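You operate a simulated robot arm through the tools that you are given. There is no shell and no other tool. Be economical: measure what you need, move in short steps, check, and stop when the job is done.

You are at the controls of a simulated two-armed robot. One attempt, no reset.

TASK
Crimp ring terminals on the black and brown leads from the mat.
Fine: load both in the shuttle; at the end slide it back out and leave them in it.

Only the result counts: the job must be done as asked and must still hold three seconds after the hand-in. Knocking over, shifting, dropping, spilling or breaking anything else fails it.

THE ROBOT
Two 7-joint arms with fingered hands on one trunk, on a base that drives. Base frame: it is fixed to the floor where the robot stands at the start and does not move with it; the origin is under the middle of the robot, x ahead of it, y to its left, z up. Lengths are in cm, angles in degrees, forces in N, time in s.
The left shoulder is at the start at [6.5, 17, 121.2], the right one opposite. With the tool pointing down near the work surface each hand reaches from about 26 to 76 cm from the robot's upright axis, wherever it stands, measured 20 degrees to its own side. Places, roughly: counter button [70, -40, 110]; crimp air lever [80, -50, 90]; crimp lever [50, -50, 100]; crimp shuttle [50, -30, 80]; die lock [60, -30, 100]; left nest of the shuttle [50, -20, 80]; right nest of the shuttle [50, -30, 80]. Payload 4 kg a hand.
Tool frame (each hand has its own): the origin (TCP) lies between the finger pads and is the grasp point; the fingertips stand 2.6 cm ahead of it; z points along the fingers, y is the line along which they close. Largest opening 13.2 cm; the body of the gripper starts 7.3 cm behind the TCP. The gripper is a hand of 4 fingers: y runs from the thumb to the fingers, the wrist lies at [0, 0, -22.4] in the tool frame, and closing takes about 1.5 s.
Orientation is that of the tool frame in the base frame, as a unit quaternion [x, y, z, w]. With the fingers straight down and closing along the base's y, the tool's x points along the base's -x, its y along +y and its z along -z.

THE INTERFACE
- The arms move only by the tool send_rows. It takes "left_plan", "right_plan" or both (then of equal length, played together; a hand with none holds still); each is a list that holds one entry, the list of rows, each a list of 6 numbers: the turn, a rotation vector about the base's x, y, z in units of 90 degrees (1.0 is 90 degrees), then the shift along the base's x, y, z in units of 100 mm (1.0 is 100 mm). In form: [[[ax, ay, az, x, y, z], ...]]. A call has 1 to 10 rows; each row is the pose to reach, as a shift and turn from the pose commanded when the call began. "left_claw" and "right_claw" are, for a hand that has rows, the finger opening in cm, from 0 to 13.2, set as the call begins (left out, the last holds). A call with a number of a shift or a turn outside -1 to 1 is refused whole. Rows are played at 5 a second. More than 5 cm and 8.6 degrees between two rows, or a gripper value outside its range, and nothing of the call is played. A pose out of reach is approached as far as the arm can. The call stops where the force on the tool passes 50 N (or 10 N more than at its start, if that is more) or the arm is blocked; 0.2 s more then pass. The fingers move at their own pace (about 10.8 cm/s each) and stop on an object; they squeeze with about 26 N. The grip force told is the motor's: it shows also when the fingers shut on nothing. Time passes only in rows, and 0.2 s behind the last, so rows that repeat a pose let the fingers close. It gives the time, the measured TCP pose, the force on the tool (base axes), the opening and the grip force at its end, in the units of the frame above (readings bear some noise), with the torque about the TCP (base axes, N m) and any sound that the robot's microphone picked up.
- Cameras (640 x 400 px; columns grow to the right, rows downward): "scene" is now at [14.72, -2.74, 139.53]; the picture's right is [-0.32, -0.95, 0.00], its down [-0.49, 0.16, -0.86] and it looks along [0.81, -0.27, -0.52] (base axes); focal length 214 px, centre (320, 200). "left" rides on the left gripper at [-7.3, 0.6, -9.4] in its tool frame; the picture's right is [-0.08, -1.00, 0.00], its down [0.79, -0.06, -0.62] and it looks along [0.61, -0.05, 0.79] (tool axes); focal length 230 px, centre (320, 200). "right" rides on the right gripper at [7.3, 0.6, -9.4] in its tool frame; the picture's right is [-0.08, 1.00, 0.00], its down [-0.78, -0.06, -0.62] and it looks along [-0.61, -0.05, 0.79] (tool axes); focal length 230 px, centre (320, 200). There is no depth. A picture from a camera that has moved, and an enlarged one, comes with that camera's place and axes in the base frame and with its lens.
- snapshot(camera): a new picture of that camera. No time passes.
- raise_lower(by): slides the trunk up (or, below 0, down) by that many cm; the arms and the scene camera ride with it, the base frame stays. It gives what a move gives, with no picture.
- steer(legs): drives the robot by 1 to 6 legs, each [ahead, left, turn to the left] in cm, cm and degrees, along the robot's own axes; the way and the turn of a leg run together, so that a leg with both is an arc; at most 150 cm and 180 degrees a leg. The arms and the cameras ride along, it lands a little off, and it stops where it bumps. It gives what a move gives.
- curl_fingers(finger1, finger2, finger3, thumb_bend, hand): sets how far each is bent, from 0 (flat) to 1 (curled in); at 0.3 the hand is open as for a grip, at 0.7 the pads meet at the TCP. One left out holds its place. A second passes; each finger stops where it meets its share of the squeeze, and holds until it gets a number again. A gripper value or a shape takes the hand back. It gives what a move gives, with no picture; readings hold the bend of each and the force on the fingers (four entries, about 0 where the hand has none), thumb and palm.
- hand_shape(shape, hand): the hand has 4 fingers and takes this shape, open, in about a second: jaw (thumb against the fingers, like two jaws); tri (thumb and two fingers); tip (a fingertip pinch); poke (one finger out to press); point (the index stretched); flat (the hand flat); cup (the hand cupped); fist (a fist). The gripper value then closes the fingers along that shape, each until it touches; the sizes above hold for jaw. It gives what a move gives, with no picture.
- pan_tilt(pan, tilt): turns the head with the scene camera to pan (to the left, within 80 degrees either way) and tilt (down, from -29 to 69), counted from straight ahead of the robot. It gives what a move gives.
- zoom(camera, box): a new picture of the part [left, top, right, bottom] of that camera's present view, enlarged. No time passes.
- hand_in(): hands the job in; it is judged then, once.

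Go step by step. Nothing tells you exact positions but the pictures and the camera data: compare them with the known pose of the tool, close in by small moves and look again before you grip or let go. The budget is 120 turns and 100 pictures, counting those below and the enlarged ones. Unless the task says otherwise, let go and move clear before handing in, and close with one line.

The tools are called after "Emit:" as a command line: name --argument value ..., lists and objects as JSON in quotes. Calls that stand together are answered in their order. send_rows: Moves the arms, as the interface text tells. Its arguments: {"type":"object","properties":{"left_plan":{"type":"array","items":{"type":"array","items":{"type":"array","items":{"type":"number"}}}},"left_claw":{"type":"number"},"right_plan":{"type":"array","items":{"type":"array","items":{"type":"array","items":{"type":"number"}}}},"right_claw":{"type":"number"}},"required":[]} The other tools are called the same way: raise_lower (by) slides the trunk up or down; hand_shape (shape, hand) gives the hand a shape; curl_fingers (finger1, finger2, finger3, thumb_bend, hand) moves the fingers one by one; steer (legs) drives the base; pan_tilt (pan, tilt) turns the head that bears the scene camera; snapshot (camera) takes a picture; zoom (camera, box) takes an enlarged picture of a part of a camera's view; hand_in () hands the job in.

At the start:

```text
time: 0.0
left_tcp_pos: [46.11, 1.89, 132.22]
left_ee_rot: [0.001, 1.0, 0.0, 0.0]
left_contact_force: [0.2, -0.3, 0.5]
left_torque: [0.0, 0.03, -0.02]
left_finger_gap: 13.18
left_grip_force: 0.0
left_shape: jaw
left_bend: [0.3, 0.3, 0.3, 0.3]
left_finger forces: [0.0, 0.0, 0.0, 0.1, 0.0, 0.0]
right_tcp_pos: [44.43, -42.46, 128.96]
right_ee_rot: [0.0, 1.0, 0.001, 0.0]
right_contact_force: [-0.1, 0.5, 0.1]
right_torque: [0.02, -0.02, 0.03]
right_finger_gap: 13.21
right_grip_force: 0.1
right_shape: jaw
right_bend: [0.3, 0.3, 0.3, 0.3]
right_finger forces: [0.0, 0.0, 0.0, 0.0, 0.0, 0.0]
trunk travel left (down, up): [-22.5, 12.6]
robot x, y, heading: [-0.12, -0.26, 0.2]
head pan, tilt: [-18.4, 31.2]
```

scene: 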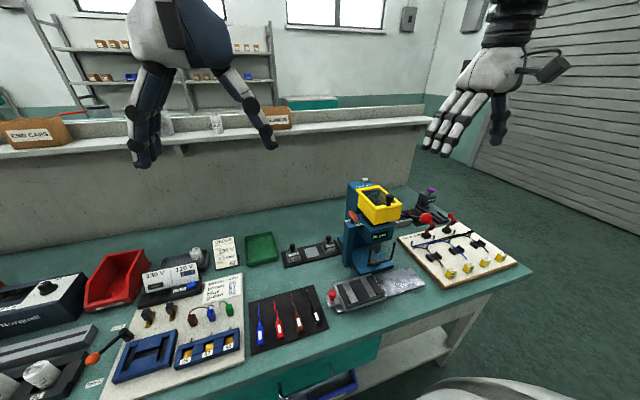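
right: 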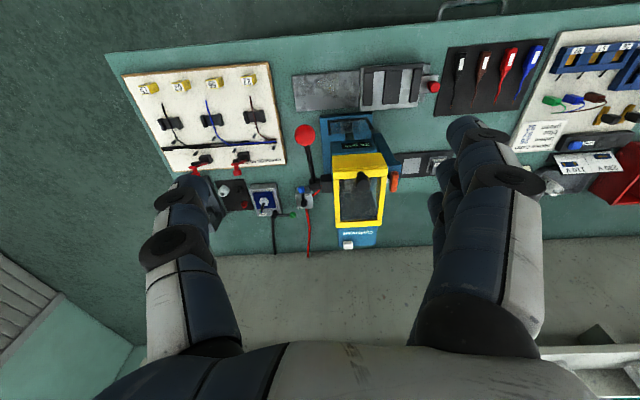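
left: 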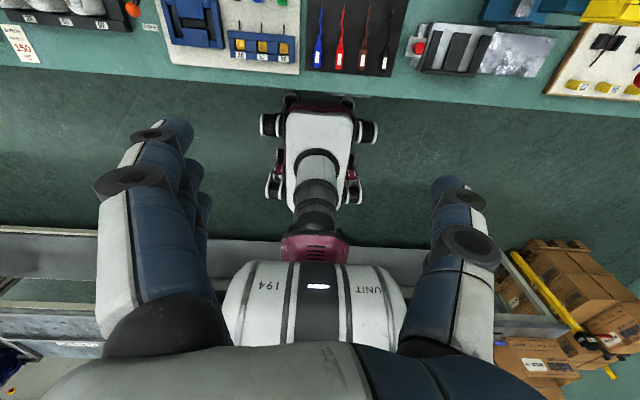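

The bench has a mat with four leads (blue, red, brown, black), a crimp press with a shuttle in front, an air valve and a lever. I'll look closer at each part before moving.

Emit:
zoom --camera "scene" --box '[240, 260, 440, 385]'

Emit:
zoom --camera "scene" --box '[320, 170, 480, 270]'

Emit:
zoom --camera "right" --box '[280, 50, 480, 175]'

Emit:
zoom --camera "right" --box '[200, 130, 420, 267]'

```text
3.20 times, centred on (340, 322) of scene
camera zoom: at [14.72, -2.74, 139.53], right [-0.32, -0.95, 0.0], down [-0.49, 0.16, -0.86], along [0.81, -0.27, -0.52], focal length 686 px, centre (256, -192)
```

zoom: 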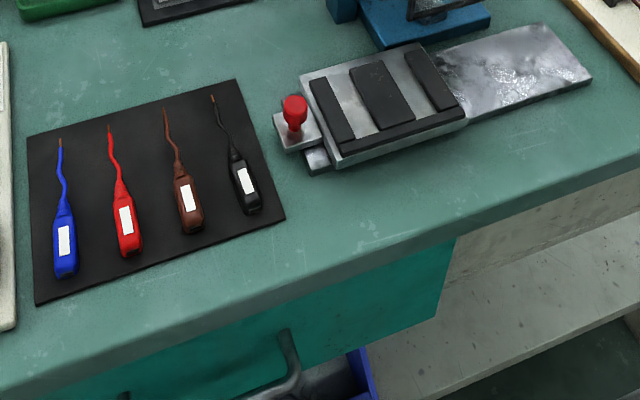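

```text
4.00 times, centred on (400, 220) of scene
camera zoom: at [14.72, -2.74, 139.53], right [-0.32, -0.95, 0.0], down [-0.49, 0.16, -0.86], along [0.81, -0.27, -0.52], focal length 858 px, centre (0, 120)
```

zoom: 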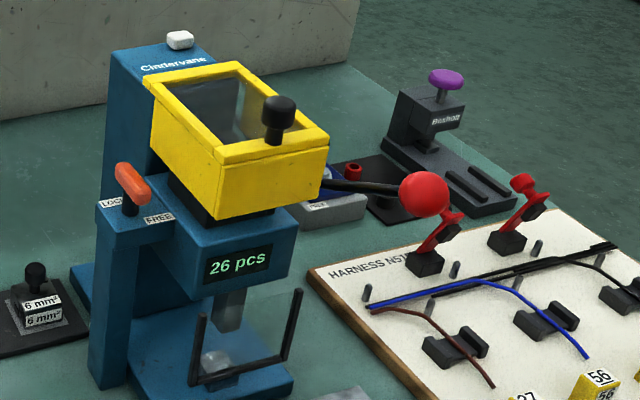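

```text
3.20 times, centred on (380, 112) of right
camera zoom: at [37.02, -41.88, 138.38], right [0.08, 1.0, 0.0], down [0.78, -0.06, 0.62], along [0.61, -0.05, -0.79], focal length 736 px, centre (128, 480)
```

zoom: 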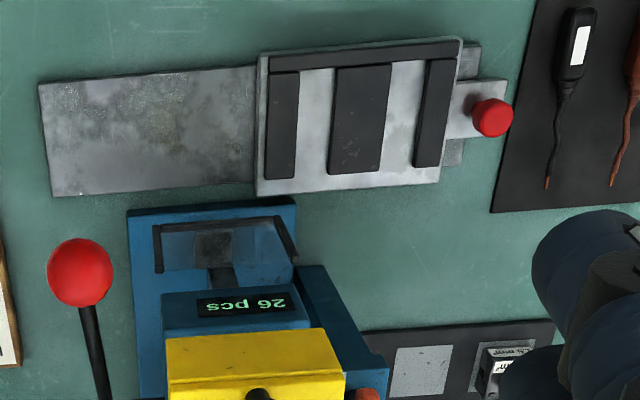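

```text
2.91 times, centred on (310, 198) of right
camera zoom: at [37.02, -41.88, 138.38], right [0.08, 1.0, 0.0], down [0.78, -0.06, 0.62], along [0.61, -0.05, -0.79], focal length 669 px, centre (349, 204)
```

zoom: 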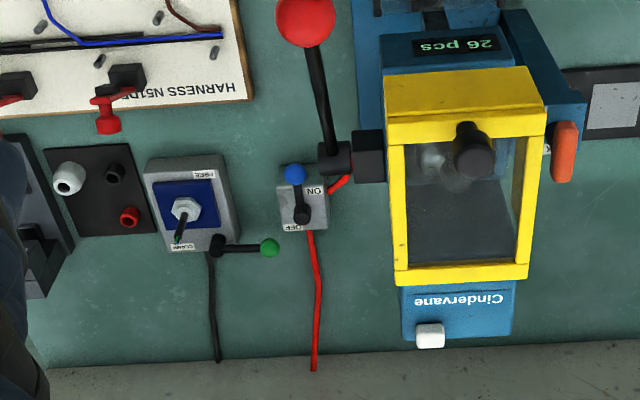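

There is more to check: the die blocks, the cards and the lead labels. I'm zooming in on those next.

Emit:
zoom --camera "scene" --box '[200, 225, 344, 315]'

Emit:
zoom --camera "scene" --box '[250, 290, 330, 340]'

Emit:
zoom --camera "scene" --box '[280, 230, 344, 270]'

Emit:
zoom --camera "scene" --box '[80, 240, 240, 340]'

Emit:
zoom --camera "right" --box '[430, 40, 558, 120]'

```text
4.44 times, centred on (272, 270) of scene
camera zoom: at [14.72, -2.74, 139.53], right [-0.32, -0.95, 0.0], down [-0.49, 0.16, -0.86], along [0.81, -0.27, -0.52], focal length 953 px, centre (533, -111)
```

zoom: 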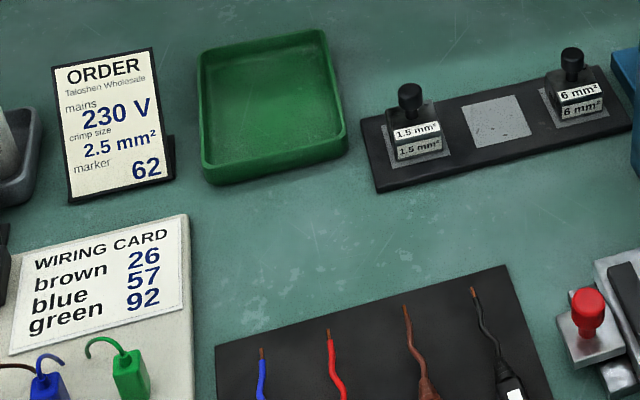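

```text
8.00 times, centred on (290, 315) of scene
camera zoom: at [14.72, -2.74, 139.53], right [-0.32, -0.95, 0.0], down [-0.49, 0.16, -0.86], along [0.81, -0.27, -0.52], focal length 1716 px, centre (560, -720)
```

zoom: 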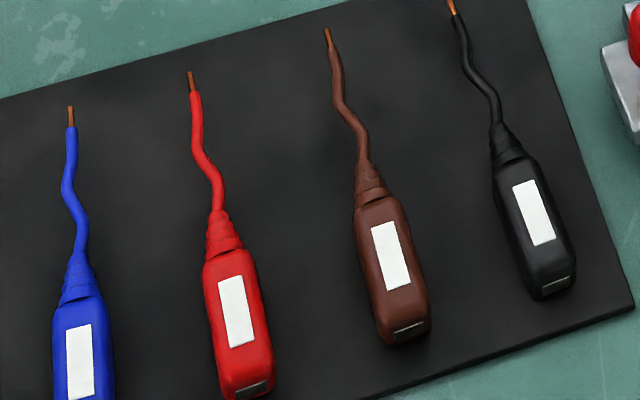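

```text
10.00 times, centred on (312, 250) of scene
camera zoom: at [14.72, -2.74, 139.53], right [-0.32, -0.95, 0.0], down [-0.49, 0.16, -0.86], along [0.81, -0.27, -0.52], focal length 2145 px, centre (400, -300)
```

zoom: 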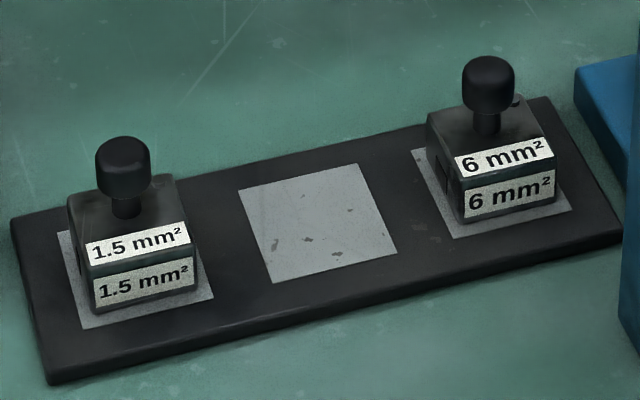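

```text
4.00 times, centred on (160, 290) of scene
camera zoom: at [14.72, -2.74, 139.53], right [-0.32, -0.95, 0.0], down [-0.49, 0.16, -0.86], along [0.81, -0.27, -0.52], focal length 858 px, centre (960, -160)
```

zoom: 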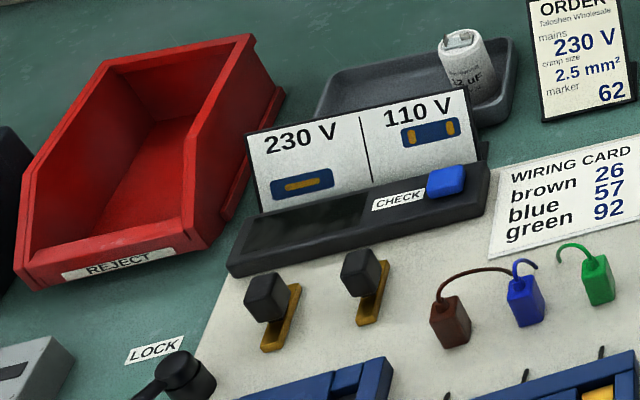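

```text
5.00 times, centred on (494, 80) of right
camera zoom: at [37.02, -41.88, 138.38], right [0.08, 1.0, 0.0], down [0.78, -0.06, 0.62], along [0.61, -0.05, -0.79], focal length 1150 px, centre (-550, 800)
```

zoom: 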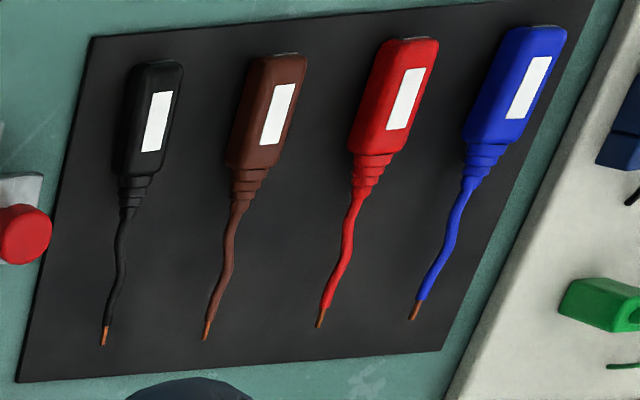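

The order card calls for 2.5 mm², and the 1.5 and 6 dies are parked, so the 2.5 should be in the press. I'll move the right hand in to look at the press, the lock and the air valve.

Emit:
send_rows --right_plan '[[[0, 0, 0, -0.3, 0.15, -0.25], [0, 0, 0, -0.6, 0.3, -0.6], [0, 0, 0, -0.9, 0.4, -1.0], [0, 0, 0, -1.0, 0.4, -1.0]]]'

Emit:
snapshot --camera "right"

Emit:
zoom --camera "right" --box '[220, 100, 420, 225]'

```text
refused: row 3 steps farther than a row can; nothing moved
```

```text
87 pictures are left
camera right: at [37.02, -41.88, 138.38], right [0.08, 1.0, 0.0], down [0.78, -0.06, 0.62], along [0.61, -0.05, -0.79], focal length 230 px, centre (320, 200)
```

right: 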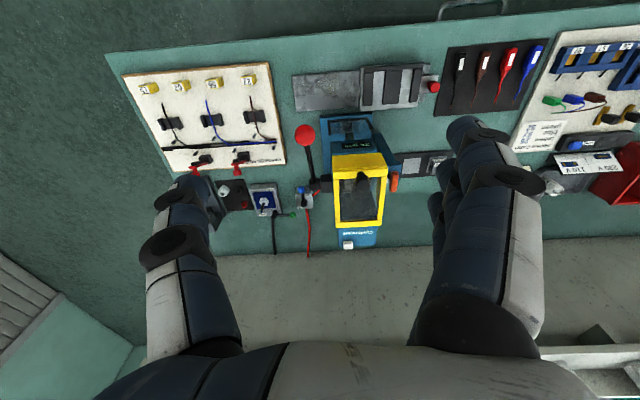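

```text
3.20 times, centred on (320, 162) of right
camera zoom: at [37.02, -41.88, 138.38], right [0.08, 1.0, 0.0], down [0.78, -0.06, 0.62], along [0.61, -0.05, -0.79], focal length 736 px, centre (320, 320)
```

zoom: 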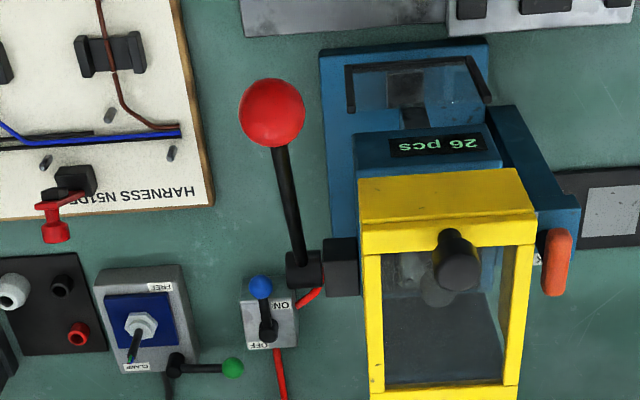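

The step was too long, so I'm resending it in smaller rows.

Emit:
send_rows --right_plan '[[[0, 0, 0, -0.25, 0.1, -0.25], [0, 0, 0, -0.5, 0.2, -0.55], [0, 0, 0, -0.75, 0.3, -0.85], [0, 0, 0, -0.9, 0.4, -1.0]]]'

Emit:
snapshot --camera "right"

```text
time: 1.0
left_tcp_pos: [46.02, 1.76, 132.27]
left_ee_rot: [0.0, 1.0, 0.001, 0.0]
left_contact_force: [0.1, -0.8, -0.2]
left_torque: [0.0, -0.01, 0.01]
left_finger_gap: 13.18
left_grip_force: 0.2
left_shape: jaw
left_bend: [0.3, 0.3, 0.3, 0.3]
left_finger forces: [0.1, 0.0, 0.1, 0.0, 0.1, 0.0]
right_tcp_pos: [35.22, -38.45, 118.94]
right_ee_rot: [0.001, 1.0, 0.001, 0.0]
right_contact_force: [0.3, 0.1, 0.5]
right_torque: [-0.02, 0.01, -0.01]
right_finger_gap: 13.2
right_grip_force: 0.0
right_shape: jaw
right_bend: [0.3, 0.3, 0.3, 0.3]
right_finger forces: [0.0, 0.0, 0.1, 0.0, 0.1, 0.0]
trunk travel left (down, up): [-22.5, 12.6]
robot x, y, heading: [0.17, 0.06, 0.2]
head pan, tilt: [-18.4, 31.2]
```

```text
85 pictures are left
camera right: at [27.81, -38.05, 128.38], right [0.08, 1.0, 0.0], down [0.79, -0.06, 0.62], along [0.61, -0.05, -0.79], focal length 230 px, centre (320, 200)
```

right: 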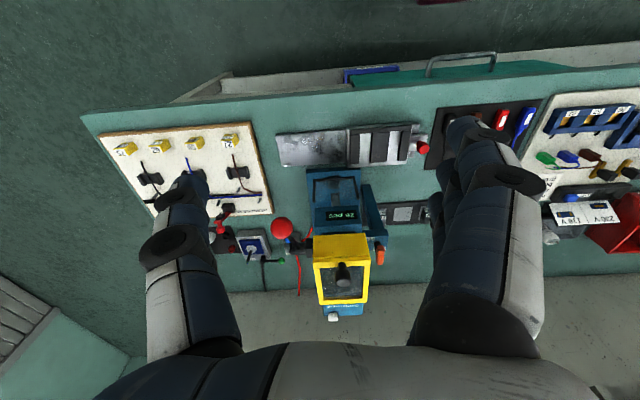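

Emit:
zoom --camera "right" --box '[270, 150, 430, 250]'

Emit:
zoom --camera "right" --box '[220, 210, 324, 275]'

Emit:
zoom --camera "right" --box '[270, 110, 430, 210]'

```text
4.00 times, centred on (350, 200) of right
camera zoom: at [27.81, -38.05, 128.38], right [0.08, 1.0, 0.0], down [0.79, -0.06, 0.62], along [0.61, -0.05, -0.79], focal length 920 px, centre (200, 200)
```

zoom: 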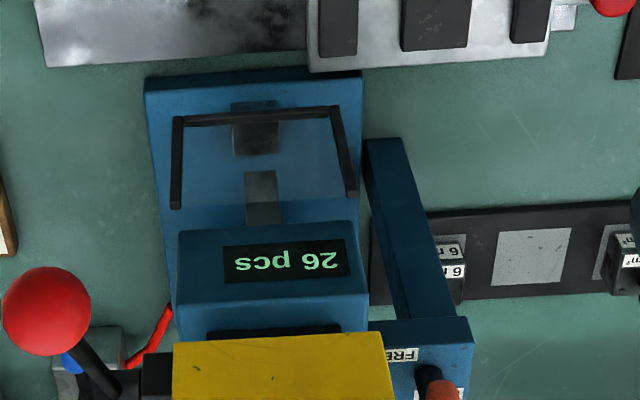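

```text
6.15 times, centred on (272, 242) of right
camera zoom: at [27.81, -38.05, 128.38], right [0.08, 1.0, 0.0], down [0.79, -0.06, 0.62], along [0.61, -0.05, -0.79], focal length 1416 px, centre (615, -62)
```

zoom: 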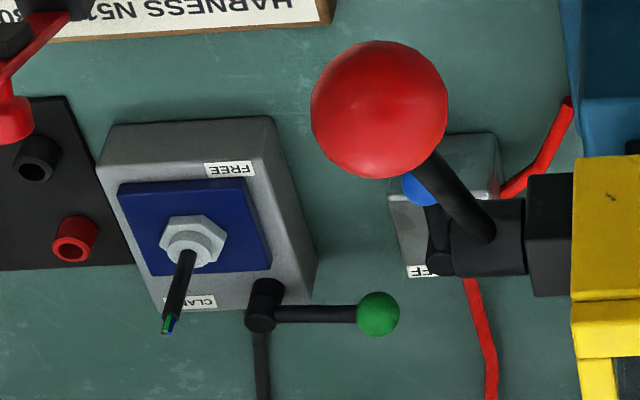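

```text
4.00 times, centred on (350, 160) of right
camera zoom: at [27.81, -38.05, 128.38], right [0.08, 1.0, 0.0], down [0.79, -0.06, 0.62], along [0.61, -0.05, -0.79], focal length 920 px, centre (200, 360)
```

zoom: 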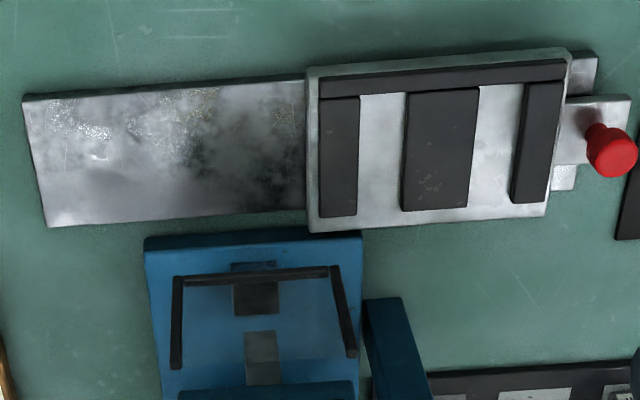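

Emit:
zoom --camera "scene" --box '[340, 175, 412, 220]'

Emit:
zoom --camera "scene" --box '[340, 220, 412, 265]'

Emit:
zoom --camera "right" --box '[300, 225, 396, 285]'

```text
8.89 times, centred on (376, 198) of scene
camera zoom: at [14.94, -2.03, 139.62], right [-0.24, -0.97, 0.0], down [-0.49, 0.12, -0.86], along [0.84, -0.2, -0.51], focal length 1906 px, centre (-178, 222)
```

zoom: 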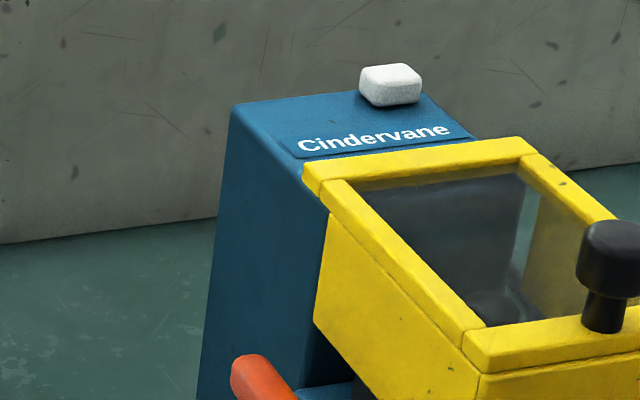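

```text
8.89 times, centred on (376, 242) of scene
camera zoom: at [14.94, -2.03, 139.62], right [-0.24, -0.97, 0.0], down [-0.49, 0.12, -0.86], along [0.84, -0.2, -0.51], focal length 1906 px, centre (-178, -178)
```

zoom: 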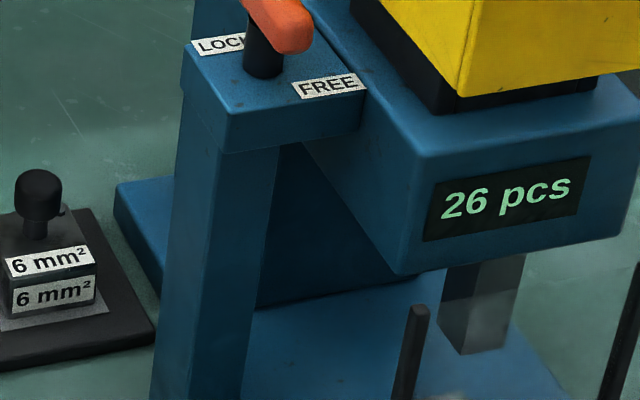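

```text
6.67 times, centred on (348, 255) of right
camera zoom: at [27.81, -38.05, 128.38], right [0.08, 1.0, 0.0], down [0.79, -0.06, 0.62], along [0.61, -0.05, -0.79], focal length 1534 px, centre (133, -167)
```

zoom: 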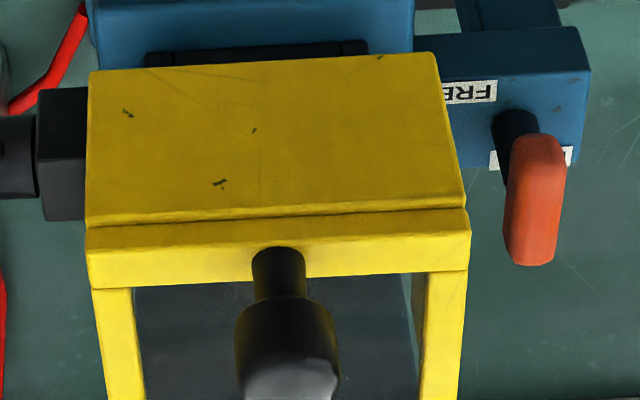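

The die lock handle points at LOCK and the counter shows 26. Next I need to look down through the yellow guard's window, so I'm moving the right hand up over the press.

Emit:
send_rows --right_plan '[[[0, 0, 0, 0.2, 0, 0.4], [0, 0, 0, 0.5, 0, 0.75], [0, 0, 0, 0.9, 0, 0.95], [0, 0, 0, 1.0, 0, 1.0]]]'

Emit:
send_rows --right_plan '[[[0, 0, 0, 0.4, 0, 0], [0, 0, 0, 0.8, 0, 0]]]'

Emit:
zoom --camera "right" --box '[240, 140, 400, 240]'

```text
time: 2.0
left_tcp_pos: [45.94, 1.85, 132.14]
left_ee_rot: [0.0, 1.0, 0.0, 0.0]
left_contact_force: [-0.2, -0.2, -0.2]
left_torque: [0.03, -0.03, -0.01]
left_finger_gap: 13.16
left_grip_force: 0.0
left_shape: jaw
left_bend: [0.3, 0.3, 0.3, 0.3]
left_finger forces: [0.1, 0.0, 0.1, 0.0, 0.0, 0.1]
right_tcp_pos: [45.43, -38.08, 129.07]
right_ee_rot: [0.0, 1.0, -0.001, 0.0]
right_contact_force: [-1.3, 0.5, 0.8]
right_torque: [-0.01, -0.04, 0.0]
right_finger_gap: 13.18
right_grip_force: 0.0
right_shape: jaw
right_bend: [0.3, 0.3, 0.3, 0.3]
right_finger forces: [0.1, 0.0, 0.1, 0.1, 0.1, 0.1]
trunk travel left (down, up): [-22.5, 12.6]
robot x, y, heading: [0.01, 0.15, 0.0]
head pan, tilt: [-18.4, 31.2]
```

```text
time: 2.6
left_tcp_pos: [46.02, 1.72, 132.17]
left_ee_rot: [0.0, 1.0, 0.0, 0.0]
left_contact_force: [0.7, -0.1, 0.4]
left_torque: [-0.03, 0.02, -0.03]
left_finger_gap: 13.17
left_grip_force: 0.0
left_shape: jaw
left_bend: [0.3, 0.3, 0.3, 0.3]
left_finger forces: [0.0, 0.1, 0.1, 0.1, 0.1, 0.0]
right_tcp_pos: [53.84, -38.3, 128.72]
right_ee_rot: [-0.001, 1.0, 0.0, 0.0]
right_contact_force: [0.2, 0.5, -0.2]
right_torque: [-0.01, -0.01, 0.02]
right_finger_gap: 13.19
right_grip_force: 0.1
right_shape: jaw
right_bend: [0.3, 0.3, 0.3, 0.3]
right_finger forces: [0.0, 0.0, 0.0, 0.1, 0.0, 0.0]
trunk travel left (down, up): [-22.5, 12.6]
robot x, y, heading: [0.41, 0.15, 0.1]
head pan, tilt: [-18.4, 31.2]
```

```text
4.00 times, centred on (320, 190) of right
camera zoom: at [46.46, -37.75, 138.25], right [0.08, 1.0, 0.0], down [0.79, -0.06, 0.62], along [0.61, -0.05, -0.79], focal length 920 px, centre (320, 240)
```

zoom: 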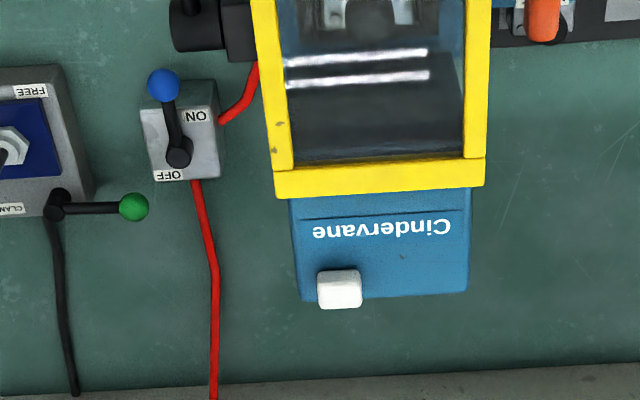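

Emit:
zoom --camera "right" --box '[296, 115, 376, 165]'

Emit:
zoom --camera "right" --box '[220, 60, 412, 180]'

```text
8.00 times, centred on (336, 140) of right
camera zoom: at [46.46, -37.75, 138.25], right [0.08, 1.0, 0.0], down [0.79, -0.06, 0.62], along [0.61, -0.05, -0.79], focal length 1841 px, centre (192, 680)
```

zoom: 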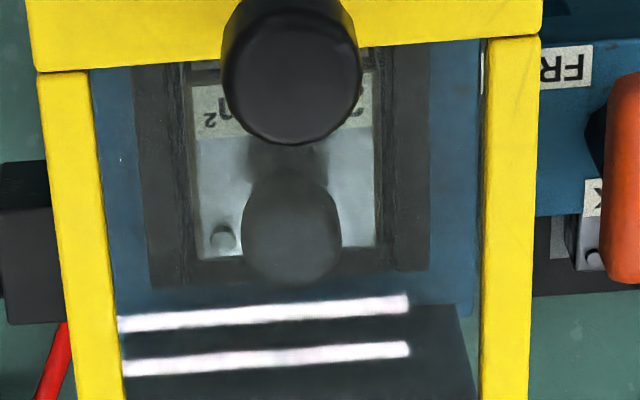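

```text
3.33 times, centred on (316, 120) of right
camera zoom: at [46.46, -37.75, 138.25], right [0.08, 1.0, 0.0], down [0.79, -0.06, 0.62], along [0.61, -0.05, -0.79], focal length 767 px, centre (333, 467)
```

zoom: 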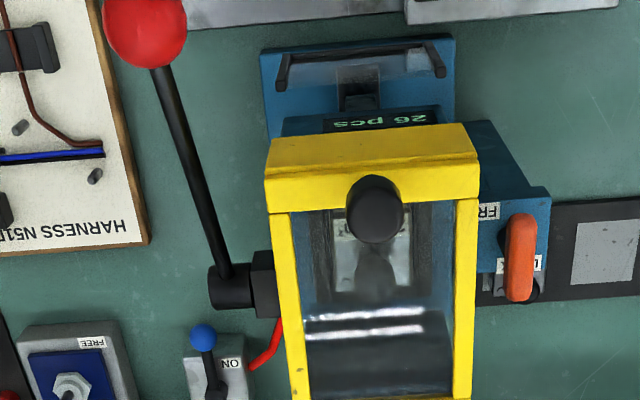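

A die with an "mm²" label sits under the window, but the knob hides the number. I'm shifting sideways to read it.

Emit:
send_rows --right_plan '[[[0, 0, 0, 0, 0.4, 0], [0, 0, 0, 0, 0.75, 0]]]'

Emit:
zoom --camera "right" --box '[246, 115, 326, 165]'

```text
time: 3.2
left_tcp_pos: [46.02, 1.93, 132.18]
left_ee_rot: [0.0, 1.0, 0.0, 0.001]
left_contact_force: [0.0, 0.6, 0.4]
left_torque: [0.0, 0.02, 0.0]
left_finger_gap: 13.19
left_grip_force: 0.1
left_shape: jaw
left_bend: [0.3, 0.3, 0.3, 0.3]
left_finger forces: [0.1, 0.0, 0.0, 0.0, 0.0, 0.0]
right_tcp_pos: [53.2, -30.84, 128.78]
right_ee_rot: [0.0, 1.0, 0.0, 0.0]
right_contact_force: [0.1, -0.7, 0.8]
right_torque: [0.03, 0.0, -0.01]
right_finger_gap: 13.18
right_grip_force: 0.2
right_shape: jaw
right_bend: [0.3, 0.3, 0.3, 0.3]
right_finger forces: [0.1, 0.1, 0.0, 0.0, 0.0, 0.0]
trunk travel left (down, up): [-22.5, 12.6]
robot x, y, heading: [-0.29, 0.28, 0.3]
head pan, tilt: [-18.4, 31.2]
```

```text
8.00 times, centred on (286, 140) of right
camera zoom: at [45.93, -30.23, 138.23], right [0.08, 1.0, 0.0], down [0.78, -0.06, 0.62], along [0.62, -0.05, -0.79], focal length 1841 px, centre (592, 680)
```

zoom: 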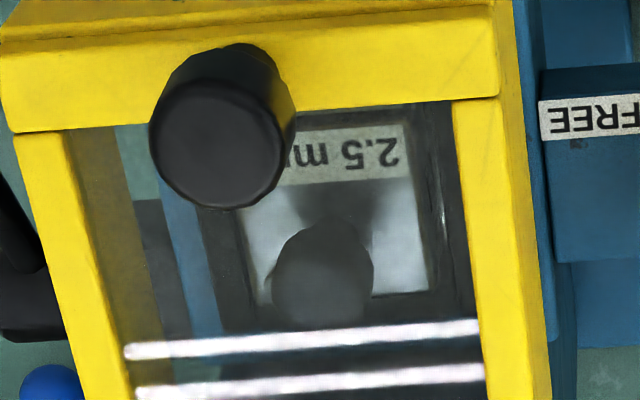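

The fitted die is 2.5 mm², it's locked and air looks ON, so the setup is right. Next I'll bring the right hand over the black lead at about (46.7, -12.8) and move the left hand aside.

Emit:
send_rows --right_plan '[[[0, 0, 0, -0.2, 0.35, 0], [0, 0, 0, -0.4, 0.7, 0], [0, 0, 0, -0.65, 1.0, 0]]]' --left_plan '[[[0, 0, 0, 0, 0.4, 0], [0, 0, 0, 0, 0.8, 0], [0, 0, 0, 0, 1.0, 0]]]'

Emit:
send_rows --right_plan '[[[0, 0, 0, 0, 0.25, -0.35], [0, 0, 0, 0, 0.5, -0.7], [0, 0, 0, 0, 0.8, -1.0]]]' --left_plan '[[[0, 0, 0, 0, 0.4, 0], [0, 0, 0, 0, 0.8, 0], [0, 0, 0, 0, 1.0, 0]]]'

Emit:
send_rows --right_plan '[[[0, 0, 0, 0, 0, -0.4], [0, 0, 0, 0, 0, -0.8], [0, 0, 0, 0, 0, -1.0]]]'

Emit:
send_rows --right_plan '[[[0, 0, 0, 0, 0, -0.4], [0, 0, 0, 0, 0, -0.7], [0, 0, 0, 0, 0, -0.7]]]' --right_claw 4.5

Emit:
snapshot --camera "right"

```text
time: 4.0
left_tcp_pos: [45.86, 11.84, 132.34]
left_ee_rot: [0.001, 1.0, 0.0, -0.001]
left_contact_force: [-0.5, 0.1, 1.0]
left_torque: [0.0, -0.03, 0.02]
left_finger_gap: 13.22
left_grip_force: 0.0
left_shape: jaw
left_bend: [0.3, 0.3, 0.3, 0.3]
left_finger forces: [0.0, 0.1, 0.0, 0.0, 0.0, 0.1]
right_tcp_pos: [46.65, -21.0, 128.75]
right_ee_rot: [0.001, 1.0, 0.0, 0.002]
right_contact_force: [0.1, -0.4, 0.4]
right_torque: [-0.07, -0.04, 0.01]
right_finger_gap: 13.18
right_grip_force: 0.1
right_shape: jaw
right_bend: [0.3, 0.3, 0.3, 0.3]
right_finger forces: [0.0, 0.1, 0.0, 0.0, 0.0, 0.0]
trunk travel left (down, up): [-22.5, 12.6]
robot x, y, heading: [0.04, -0.07, 0.2]
head pan, tilt: [-18.4, 31.2]
```

```text
time: 4.8
left_tcp_pos: [46.08, 21.87, 132.25]
left_ee_rot: [0.0, 1.0, -0.001, 0.0]
left_contact_force: [-0.4, 0.4, -0.6]
left_torque: [-0.02, 0.0, -0.01]
left_finger_gap: 13.19
left_grip_force: 0.0
left_shape: jaw
left_bend: [0.3, 0.3, 0.3, 0.3]
left_finger forces: [0.0, 0.1, 0.0, 0.0, 0.1, 0.0]
right_tcp_pos: [47.06, -12.28, 118.72]
right_ee_rot: [0.001, 1.0, -0.001, 0.0]
right_contact_force: [-0.3, 0.0, -0.4]
right_torque: [-0.05, 0.03, -0.01]
right_finger_gap: 13.2
right_grip_force: 0.1
right_shape: jaw
right_bend: [0.3, 0.3, 0.3, 0.3]
right_finger forces: [0.0, 0.0, 0.0, 0.1, 0.0, 0.1]
trunk travel left (down, up): [-22.5, 12.6]
robot x, y, heading: [-0.01, 0.0, 0.4]
head pan, tilt: [-18.4, 31.2]
```

```text
time: 5.6
left_tcp_pos: [45.97, 21.79, 132.38]
left_ee_rot: [0.0, 1.0, 0.0, 0.0]
left_contact_force: [0.2, 0.0, -0.7]
left_torque: [-0.01, 0.01, 0.01]
left_finger_gap: 13.18
left_grip_force: 0.1
left_shape: jaw
left_bend: [0.3, 0.3, 0.3, 0.3]
left_finger forces: [0.1, 0.0, 0.1, 0.0, 0.1, 0.1]
right_tcp_pos: [47.06, -12.72, 108.8]
right_ee_rot: [0.0, 1.0, 0.001, 0.0]
right_contact_force: [0.1, 0.5, -1.1]
right_torque: [0.03, 0.01, 0.03]
right_finger_gap: 13.21
right_grip_force: 0.0
right_shape: jaw
right_bend: [0.3, 0.3, 0.3, 0.3]
right_finger forces: [0.0, 0.1, 0.0, 0.0, 0.0, 0.0]
trunk travel left (down, up): [-22.5, 12.6]
robot x, y, heading: [0.11, 0.18, -0.0]
head pan, tilt: [-18.4, 31.2]
```

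```text
time: 6.4
left_tcp_pos: [45.96, 21.81, 132.26]
left_ee_rot: [0.0, 1.0, 0.0, 0.001]
left_contact_force: [0.6, -0.9, 0.0]
left_torque: [0.03, -0.01, 0.0]
left_finger_gap: 13.19
left_grip_force: 0.0
left_shape: jaw
left_bend: [0.3, 0.3, 0.3, 0.3]
left_finger forces: [0.1, 0.0, 0.1, 0.0, 0.0, 0.0]
right_tcp_pos: [47.02, -12.92, 101.74]
right_ee_rot: [0.0, 1.0, 0.0, 0.0]
right_contact_force: [-0.5, 0.2, 0.3]
right_torque: [0.0, -0.04, 0.03]
right_finger_gap: 4.55
right_grip_force: 0.0
right_shape: jaw
right_bend: [0.73, 0.73, 0.73, 0.7]
right_finger forces: [0.1, 0.0, 0.1, 0.0, 0.1, 0.1]
trunk travel left (down, up): [-22.5, 12.6]
robot x, y, heading: [0.15, 0.08, -0.0]
head pan, tilt: [-18.4, 31.2]
```

```text
74 pictures are left
camera right: at [39.71, -12.39, 111.22], right [0.08, 1.0, 0.0], down [0.78, -0.06, 0.62], along [0.61, -0.05, -0.79], focal length 230 px, centre (320, 200)
```

right: 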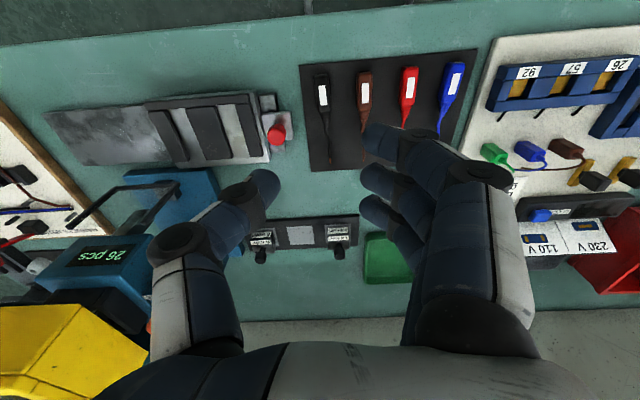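

Emit:
zoom --camera "right" --box '[230, 60, 422, 180]'

Emit:
zoom --camera "right" --box '[120, 70, 312, 190]'

Emit:
zoom --camera "scene" --box '[300, 260, 412, 330]'

```text
3.33 times, centred on (326, 120) of right
camera zoom: at [39.71, -12.39, 111.22], right [0.08, 1.0, 0.0], down [0.78, -0.06, 0.62], along [0.61, -0.05, -0.79], focal length 767 px, centre (300, 467)
```

zoom: 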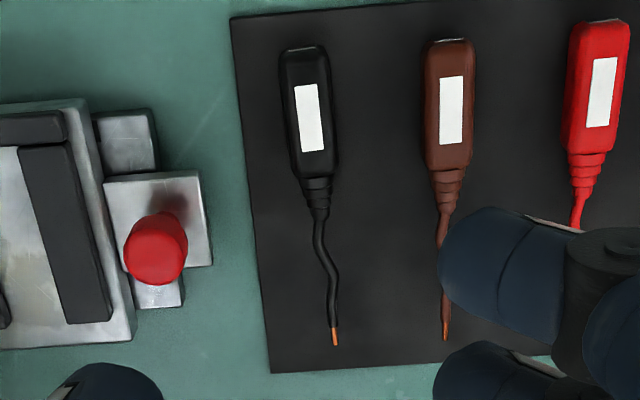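

```text
3.33 times, centred on (216, 130) of right
camera zoom: at [39.71, -12.39, 111.22], right [0.08, 1.0, 0.0], down [0.78, -0.06, 0.62], along [0.61, -0.05, -0.79], focal length 767 px, centre (667, 433)
```

zoom: 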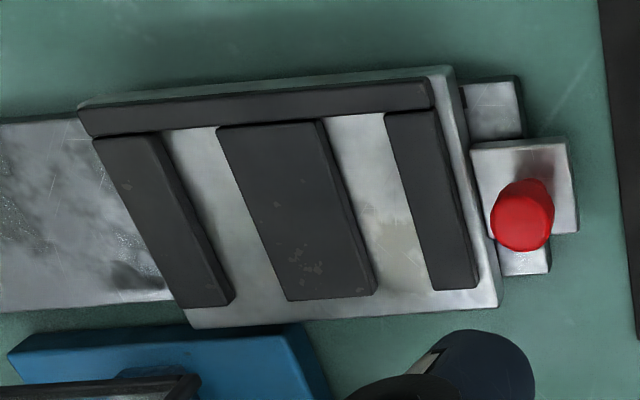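

```text
5.71 times, centred on (356, 295) of scene
camera zoom: at [14.69, -2.74, 139.54], right [-0.32, -0.95, 0.0], down [-0.49, 0.16, -0.86], along [0.81, -0.27, -0.52], focal length 1226 px, centre (114, -343)
```

zoom: 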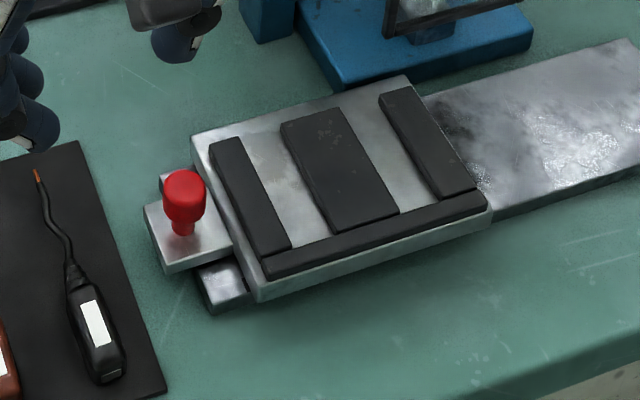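

Emit:
zoom --camera "scene" --box '[328, 280, 392, 320]'

Emit:
zoom --camera "scene" --box '[272, 290, 336, 330]'

```text
10.00 times, centred on (360, 300) of scene
camera zoom: at [14.69, -2.74, 139.54], right [-0.32, -0.95, 0.0], down [-0.49, 0.16, -0.86], along [0.81, -0.27, -0.52], focal length 2145 px, centre (-80, -800)
```

zoom: 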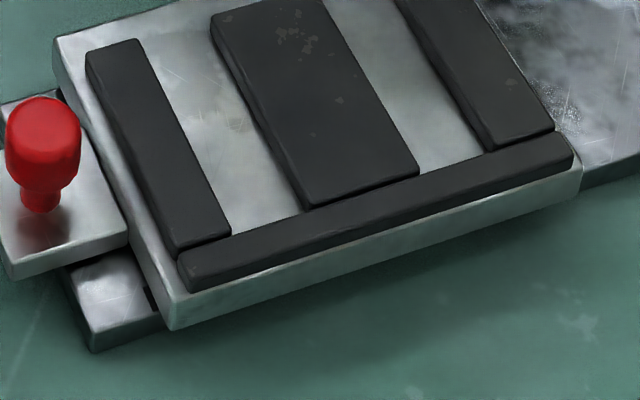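

```text
10.00 times, centred on (304, 310) of scene
camera zoom: at [14.69, -2.74, 139.54], right [-0.32, -0.95, 0.0], down [-0.49, 0.16, -0.86], along [0.81, -0.27, -0.52], focal length 2145 px, centre (480, -900)
```

zoom: 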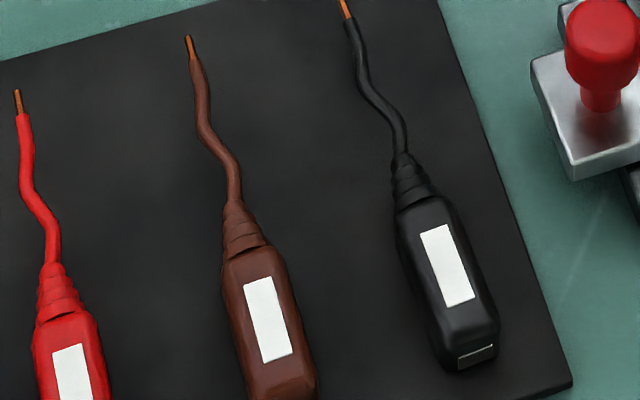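

The black lead's block is centred near (46.6, -12.6), about 1.9 wide and 1.4 tall; the nests are about 2.5 wide with strips about 1.2 tall. I'm descending around the black block with a small opening.

Emit:
send_rows --right_plan '[[[0, 0, 0, -0.04, 0.03, -0.4], [0, 0, 0, -0.04, 0.03, -0.8], [0, 0, 0, -0.04, 0.03, -1.0]]]'

Emit:
send_rows --right_plan '[[[0, 0, 0, 0, 0, -0.3], [0, 0, 0, 0, 0, -0.65], [0, 0, 0, 0, 0, -0.7]]]'

Emit:
snapshot --camera "right"

Emit:
zoom --camera "scene" --box '[248, 260, 344, 320]'

```text
time: 7.2
left_tcp_pos: [45.89, 21.71, 132.14]
left_ee_rot: [0.0, 1.0, 0.0, 0.0]
left_contact_force: [0.1, -0.1, -0.5]
left_torque: [0.0, -0.02, 0.0]
left_finger_gap: 13.17
left_grip_force: 0.0
left_shape: jaw
left_bend: [0.3, 0.3, 0.3, 0.3]
left_finger forces: [0.0, 0.1, 0.0, 0.0, 0.1, 0.0]
right_tcp_pos: [46.39, -12.76, 92.16]
right_ee_rot: [0.0, 1.0, 0.0, 0.0]
right_contact_force: [0.3, 0.5, -0.8]
right_torque: [0.04, 0.0, -0.01]
right_finger_gap: 4.54
right_grip_force: 0.1
right_shape: jaw
right_bend: [0.73, 0.73, 0.73, 0.7]
right_finger forces: [0.0, 0.1, 0.0, 0.1, 0.1, 0.1]
trunk travel left (down, up): [-22.5, 12.6]
robot x, y, heading: [0.11, 0.09, -0.1]
head pan, tilt: [-18.4, 31.2]
```

```text
time: 8.0
left_tcp_pos: [46.01, 21.72, 132.29]
left_ee_rot: [0.0, 1.0, -0.001, 0.0]
left_contact_force: [0.8, 0.4, -0.1]
left_torque: [-0.03, -0.03, -0.03]
left_finger_gap: 13.17
left_grip_force: 0.1
left_shape: jaw
left_bend: [0.3, 0.3, 0.3, 0.3]
left_finger forces: [0.1, 0.1, 0.0, 0.0, 0.1, 0.0]
right_tcp_pos: [46.2, -12.72, 84.86]
right_ee_rot: [0.0, 1.0, -0.001, 0.0]
right_contact_force: [-0.7, -0.1, 0.0]
right_torque: [-0.03, 0.01, 0.01]
right_finger_gap: 4.56
right_grip_force: 0.1
right_shape: jaw
right_bend: [0.73, 0.73, 0.73, 0.7]
right_finger forces: [0.0, 0.1, 0.0, 0.0, 0.1, 0.1]
trunk travel left (down, up): [-22.5, 12.6]
robot x, y, heading: [-0.1, -0.16, -0.3]
head pan, tilt: [-18.4, 31.2]
```

```text
68 pictures are left
camera right: at [38.85, -12.16, 94.36], right [0.08, 1.0, 0.0], down [0.78, -0.06, 0.62], along [0.62, -0.05, -0.79], focal length 230 px, centre (320, 200)
```

right: 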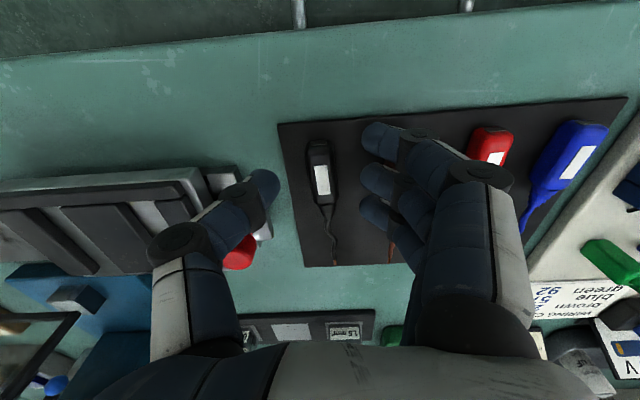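

```text
6.67 times, centred on (296, 290) of scene
camera zoom: at [14.7, -2.75, 139.53], right [-0.32, -0.95, 0.0], down [-0.49, 0.16, -0.86], along [0.81, -0.27, -0.52], focal length 1430 px, centre (480, -400)
```

zoom: 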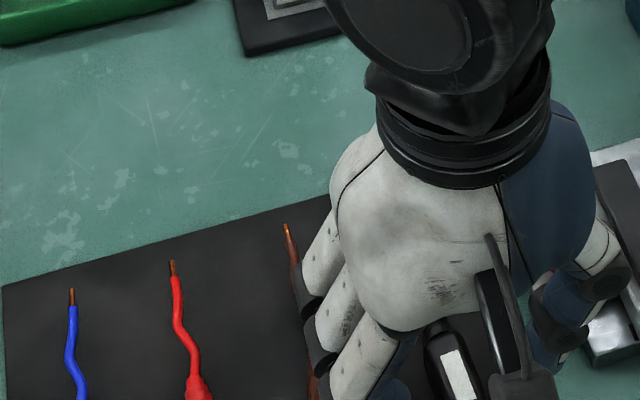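

The block is centred between thumb and fingers. I'm narrowing the opening to stay clear of the brown lead and going down a little more.

Emit:
send_rows --right_plan '[[[0, 0, 0, 0, 0, 0], [0, 0, 0, 0, 0, 0], [0, 0, 0, 0.03, 0, -0.05], [0, 0, 0, 0.03, 0, -0.09], [0, 0, 0, 0.03, 0, -0.09]]]' --right_claw 3.2

Emit:
zoom --camera "right" --box '[240, 110, 432, 230]'

```text
time: 9.2
left_tcp_pos: [45.97, 21.86, 132.26]
left_ee_rot: [0.0, 1.0, 0.0, 0.0]
left_contact_force: [-0.5, -0.2, -0.5]
left_torque: [0.01, 0.0, 0.0]
left_finger_gap: 13.17
left_grip_force: 0.1
left_shape: jaw
left_bend: [0.3, 0.3, 0.3, 0.3]
left_finger forces: [0.0, 0.1, 0.1, 0.0, 0.0, 0.0]
right_tcp_pos: [46.68, -12.73, 84.09]
right_ee_rot: [0.0, 1.0, 0.0, 0.0]
right_contact_force: [-0.3, -0.3, -1.5]
right_torque: [-0.04, 0.01, 0.02]
right_finger_gap: 3.28
right_grip_force: 0.1
right_shape: jaw
right_bend: [0.73, 0.73, 0.73, 0.7]
right_finger forces: [0.0, 0.0, 0.0, 0.0, 0.0, 0.0]
trunk travel left (down, up): [-22.5, 12.6]
robot x, y, heading: [-0.19, -0.17, -0.0]
head pan, tilt: [-18.4, 31.2]
```

```text
3.33 times, centred on (336, 170) of right
camera zoom: at [39.35, -12.22, 93.5], right [0.08, 1.0, 0.0], down [0.78, -0.06, 0.62], along [0.61, -0.05, -0.79], focal length 767 px, centre (267, 300)
```

zoom: 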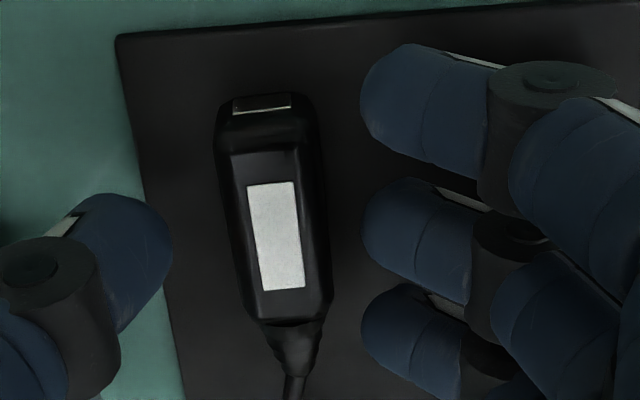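

Emit:
send_rows --right_plan '[[[0, 0, 0, 0, 0, 0], [0, 0, 0, 0, 0, 0], [0, 0, 0, 0, 0, 0], [0, 0, 0, 0, 0, 0], [0, 0, 0, 0, 0, 0], [0, 0, 0, 0, 0, 0], [0, 0, 0, 0, 0, 0]]]' --right_claw 0.5

Emit:
zoom --camera "right" --box '[240, 110, 432, 230]'

```text
time: 10.8
left_tcp_pos: [45.87, 21.75, 132.3]
left_ee_rot: [0.0, 1.0, 0.001, 0.0]
left_contact_force: [0.4, 0.5, -0.2]
left_torque: [0.0, 0.02, 0.03]
left_finger_gap: 13.19
left_grip_force: 0.0
left_shape: jaw
left_bend: [0.3, 0.3, 0.3, 0.3]
left_finger forces: [0.0, 0.1, 0.0, 0.1, 0.0, 0.1]
right_tcp_pos: [46.67, -12.71, 84.11]
right_ee_rot: [0.0, 1.0, 0.0, 0.0]
right_contact_force: [-0.7, 0.1, 2.5]
right_torque: [-0.02, 0.0, 0.0]
right_finger_gap: 1.21
right_grip_force: 26.3
right_shape: jaw
right_bend: [0.72, 0.72, 0.72, 0.7]
right_finger forces: [7.5, 7.6, 7.6, 0.0, 22.4, 0.0]
trunk travel left (down, up): [-22.5, 12.6]
robot x, y, heading: [0.13, -0.1, 0.0]
head pan, tilt: [-18.4, 31.2]
```

```text
3.33 times, centred on (336, 170) of right
camera zoom: at [39.33, -12.22, 93.51], right [0.08, 1.0, 0.0], down [0.78, -0.06, 0.62], along [0.61, -0.05, -0.79], focal length 767 px, centre (267, 300)
```

zoom: 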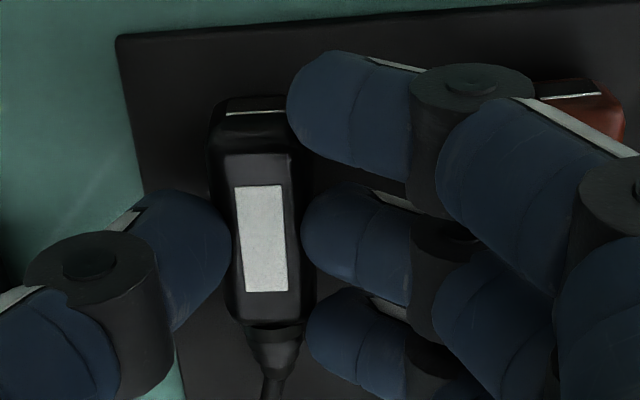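

Gripped: 26 N, opening 1.2. Lifting and checking.

Emit:
send_rows --right_plan '[[[0, 0, 0, 0, 0, 0.1], [0, 0, 0, 0, 0, 0.3], [0, 0, 0, 0, 0, 0.6], [0, 0, 0, 0, -0.3, 0.7]]]'

Emit:
snapshot --camera "right"

Emit:
zoom --camera "scene" --box '[272, 240, 400, 320]'

```text
time: 11.8
left_tcp_pos: [45.96, 21.64, 132.29]
left_ee_rot: [0.0, 1.0, 0.0, 0.0]
left_contact_force: [-0.2, -0.6, 0.0]
left_torque: [0.04, -0.02, -0.02]
left_finger_gap: 13.21
left_grip_force: 0.0
left_shape: jaw
left_bend: [0.3, 0.3, 0.3, 0.3]
left_finger forces: [0.1, 0.1, 0.1, 0.1, 0.0, 0.0]
right_tcp_pos: [46.55, -15.74, 91.02]
right_ee_rot: [0.0, 1.0, 0.0, 0.0]
right_contact_force: [0.5, -0.3, -0.5]
right_torque: [0.02, -0.01, -0.01]
right_finger_gap: 1.19
right_grip_force: 26.2
right_shape: jaw
right_bend: [0.72, 0.72, 0.72, 0.7]
right_finger forces: [7.2, 7.6, 7.2, 0.0, 18.7, 0.0]
trunk travel left (down, up): [-22.5, 12.6]
robot x, y, heading: [0.12, 0.04, 0.2]
head pan, tilt: [-18.4, 31.2]
```

```text
64 pictures are left
camera right: at [39.26, -15.21, 100.4], right [0.08, 1.0, 0.0], down [0.79, -0.06, 0.62], along [0.61, -0.05, -0.79], focal length 230 px, centre (320, 200)
```

right: 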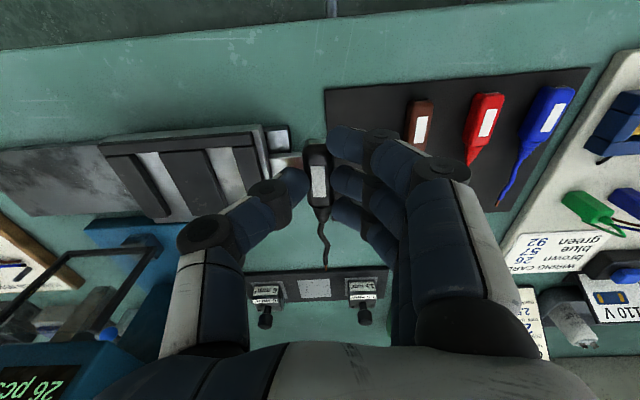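

```text
5.00 times, centred on (336, 280) of scene
camera zoom: at [14.72, -2.87, 139.52], right [-0.32, -0.95, 0.0], down [-0.49, 0.16, -0.86], along [0.81, -0.27, -0.52], focal length 1072 px, centre (240, -200)
```

zoom: 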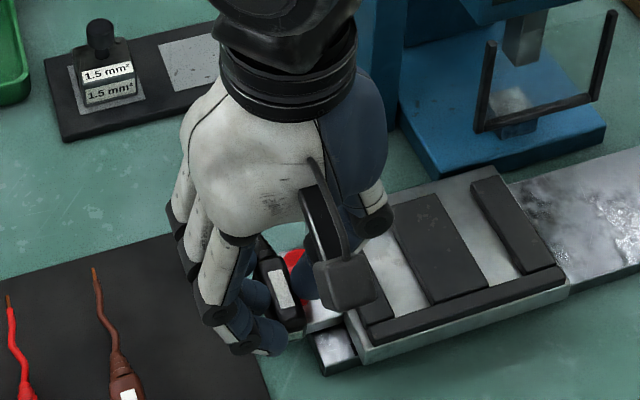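

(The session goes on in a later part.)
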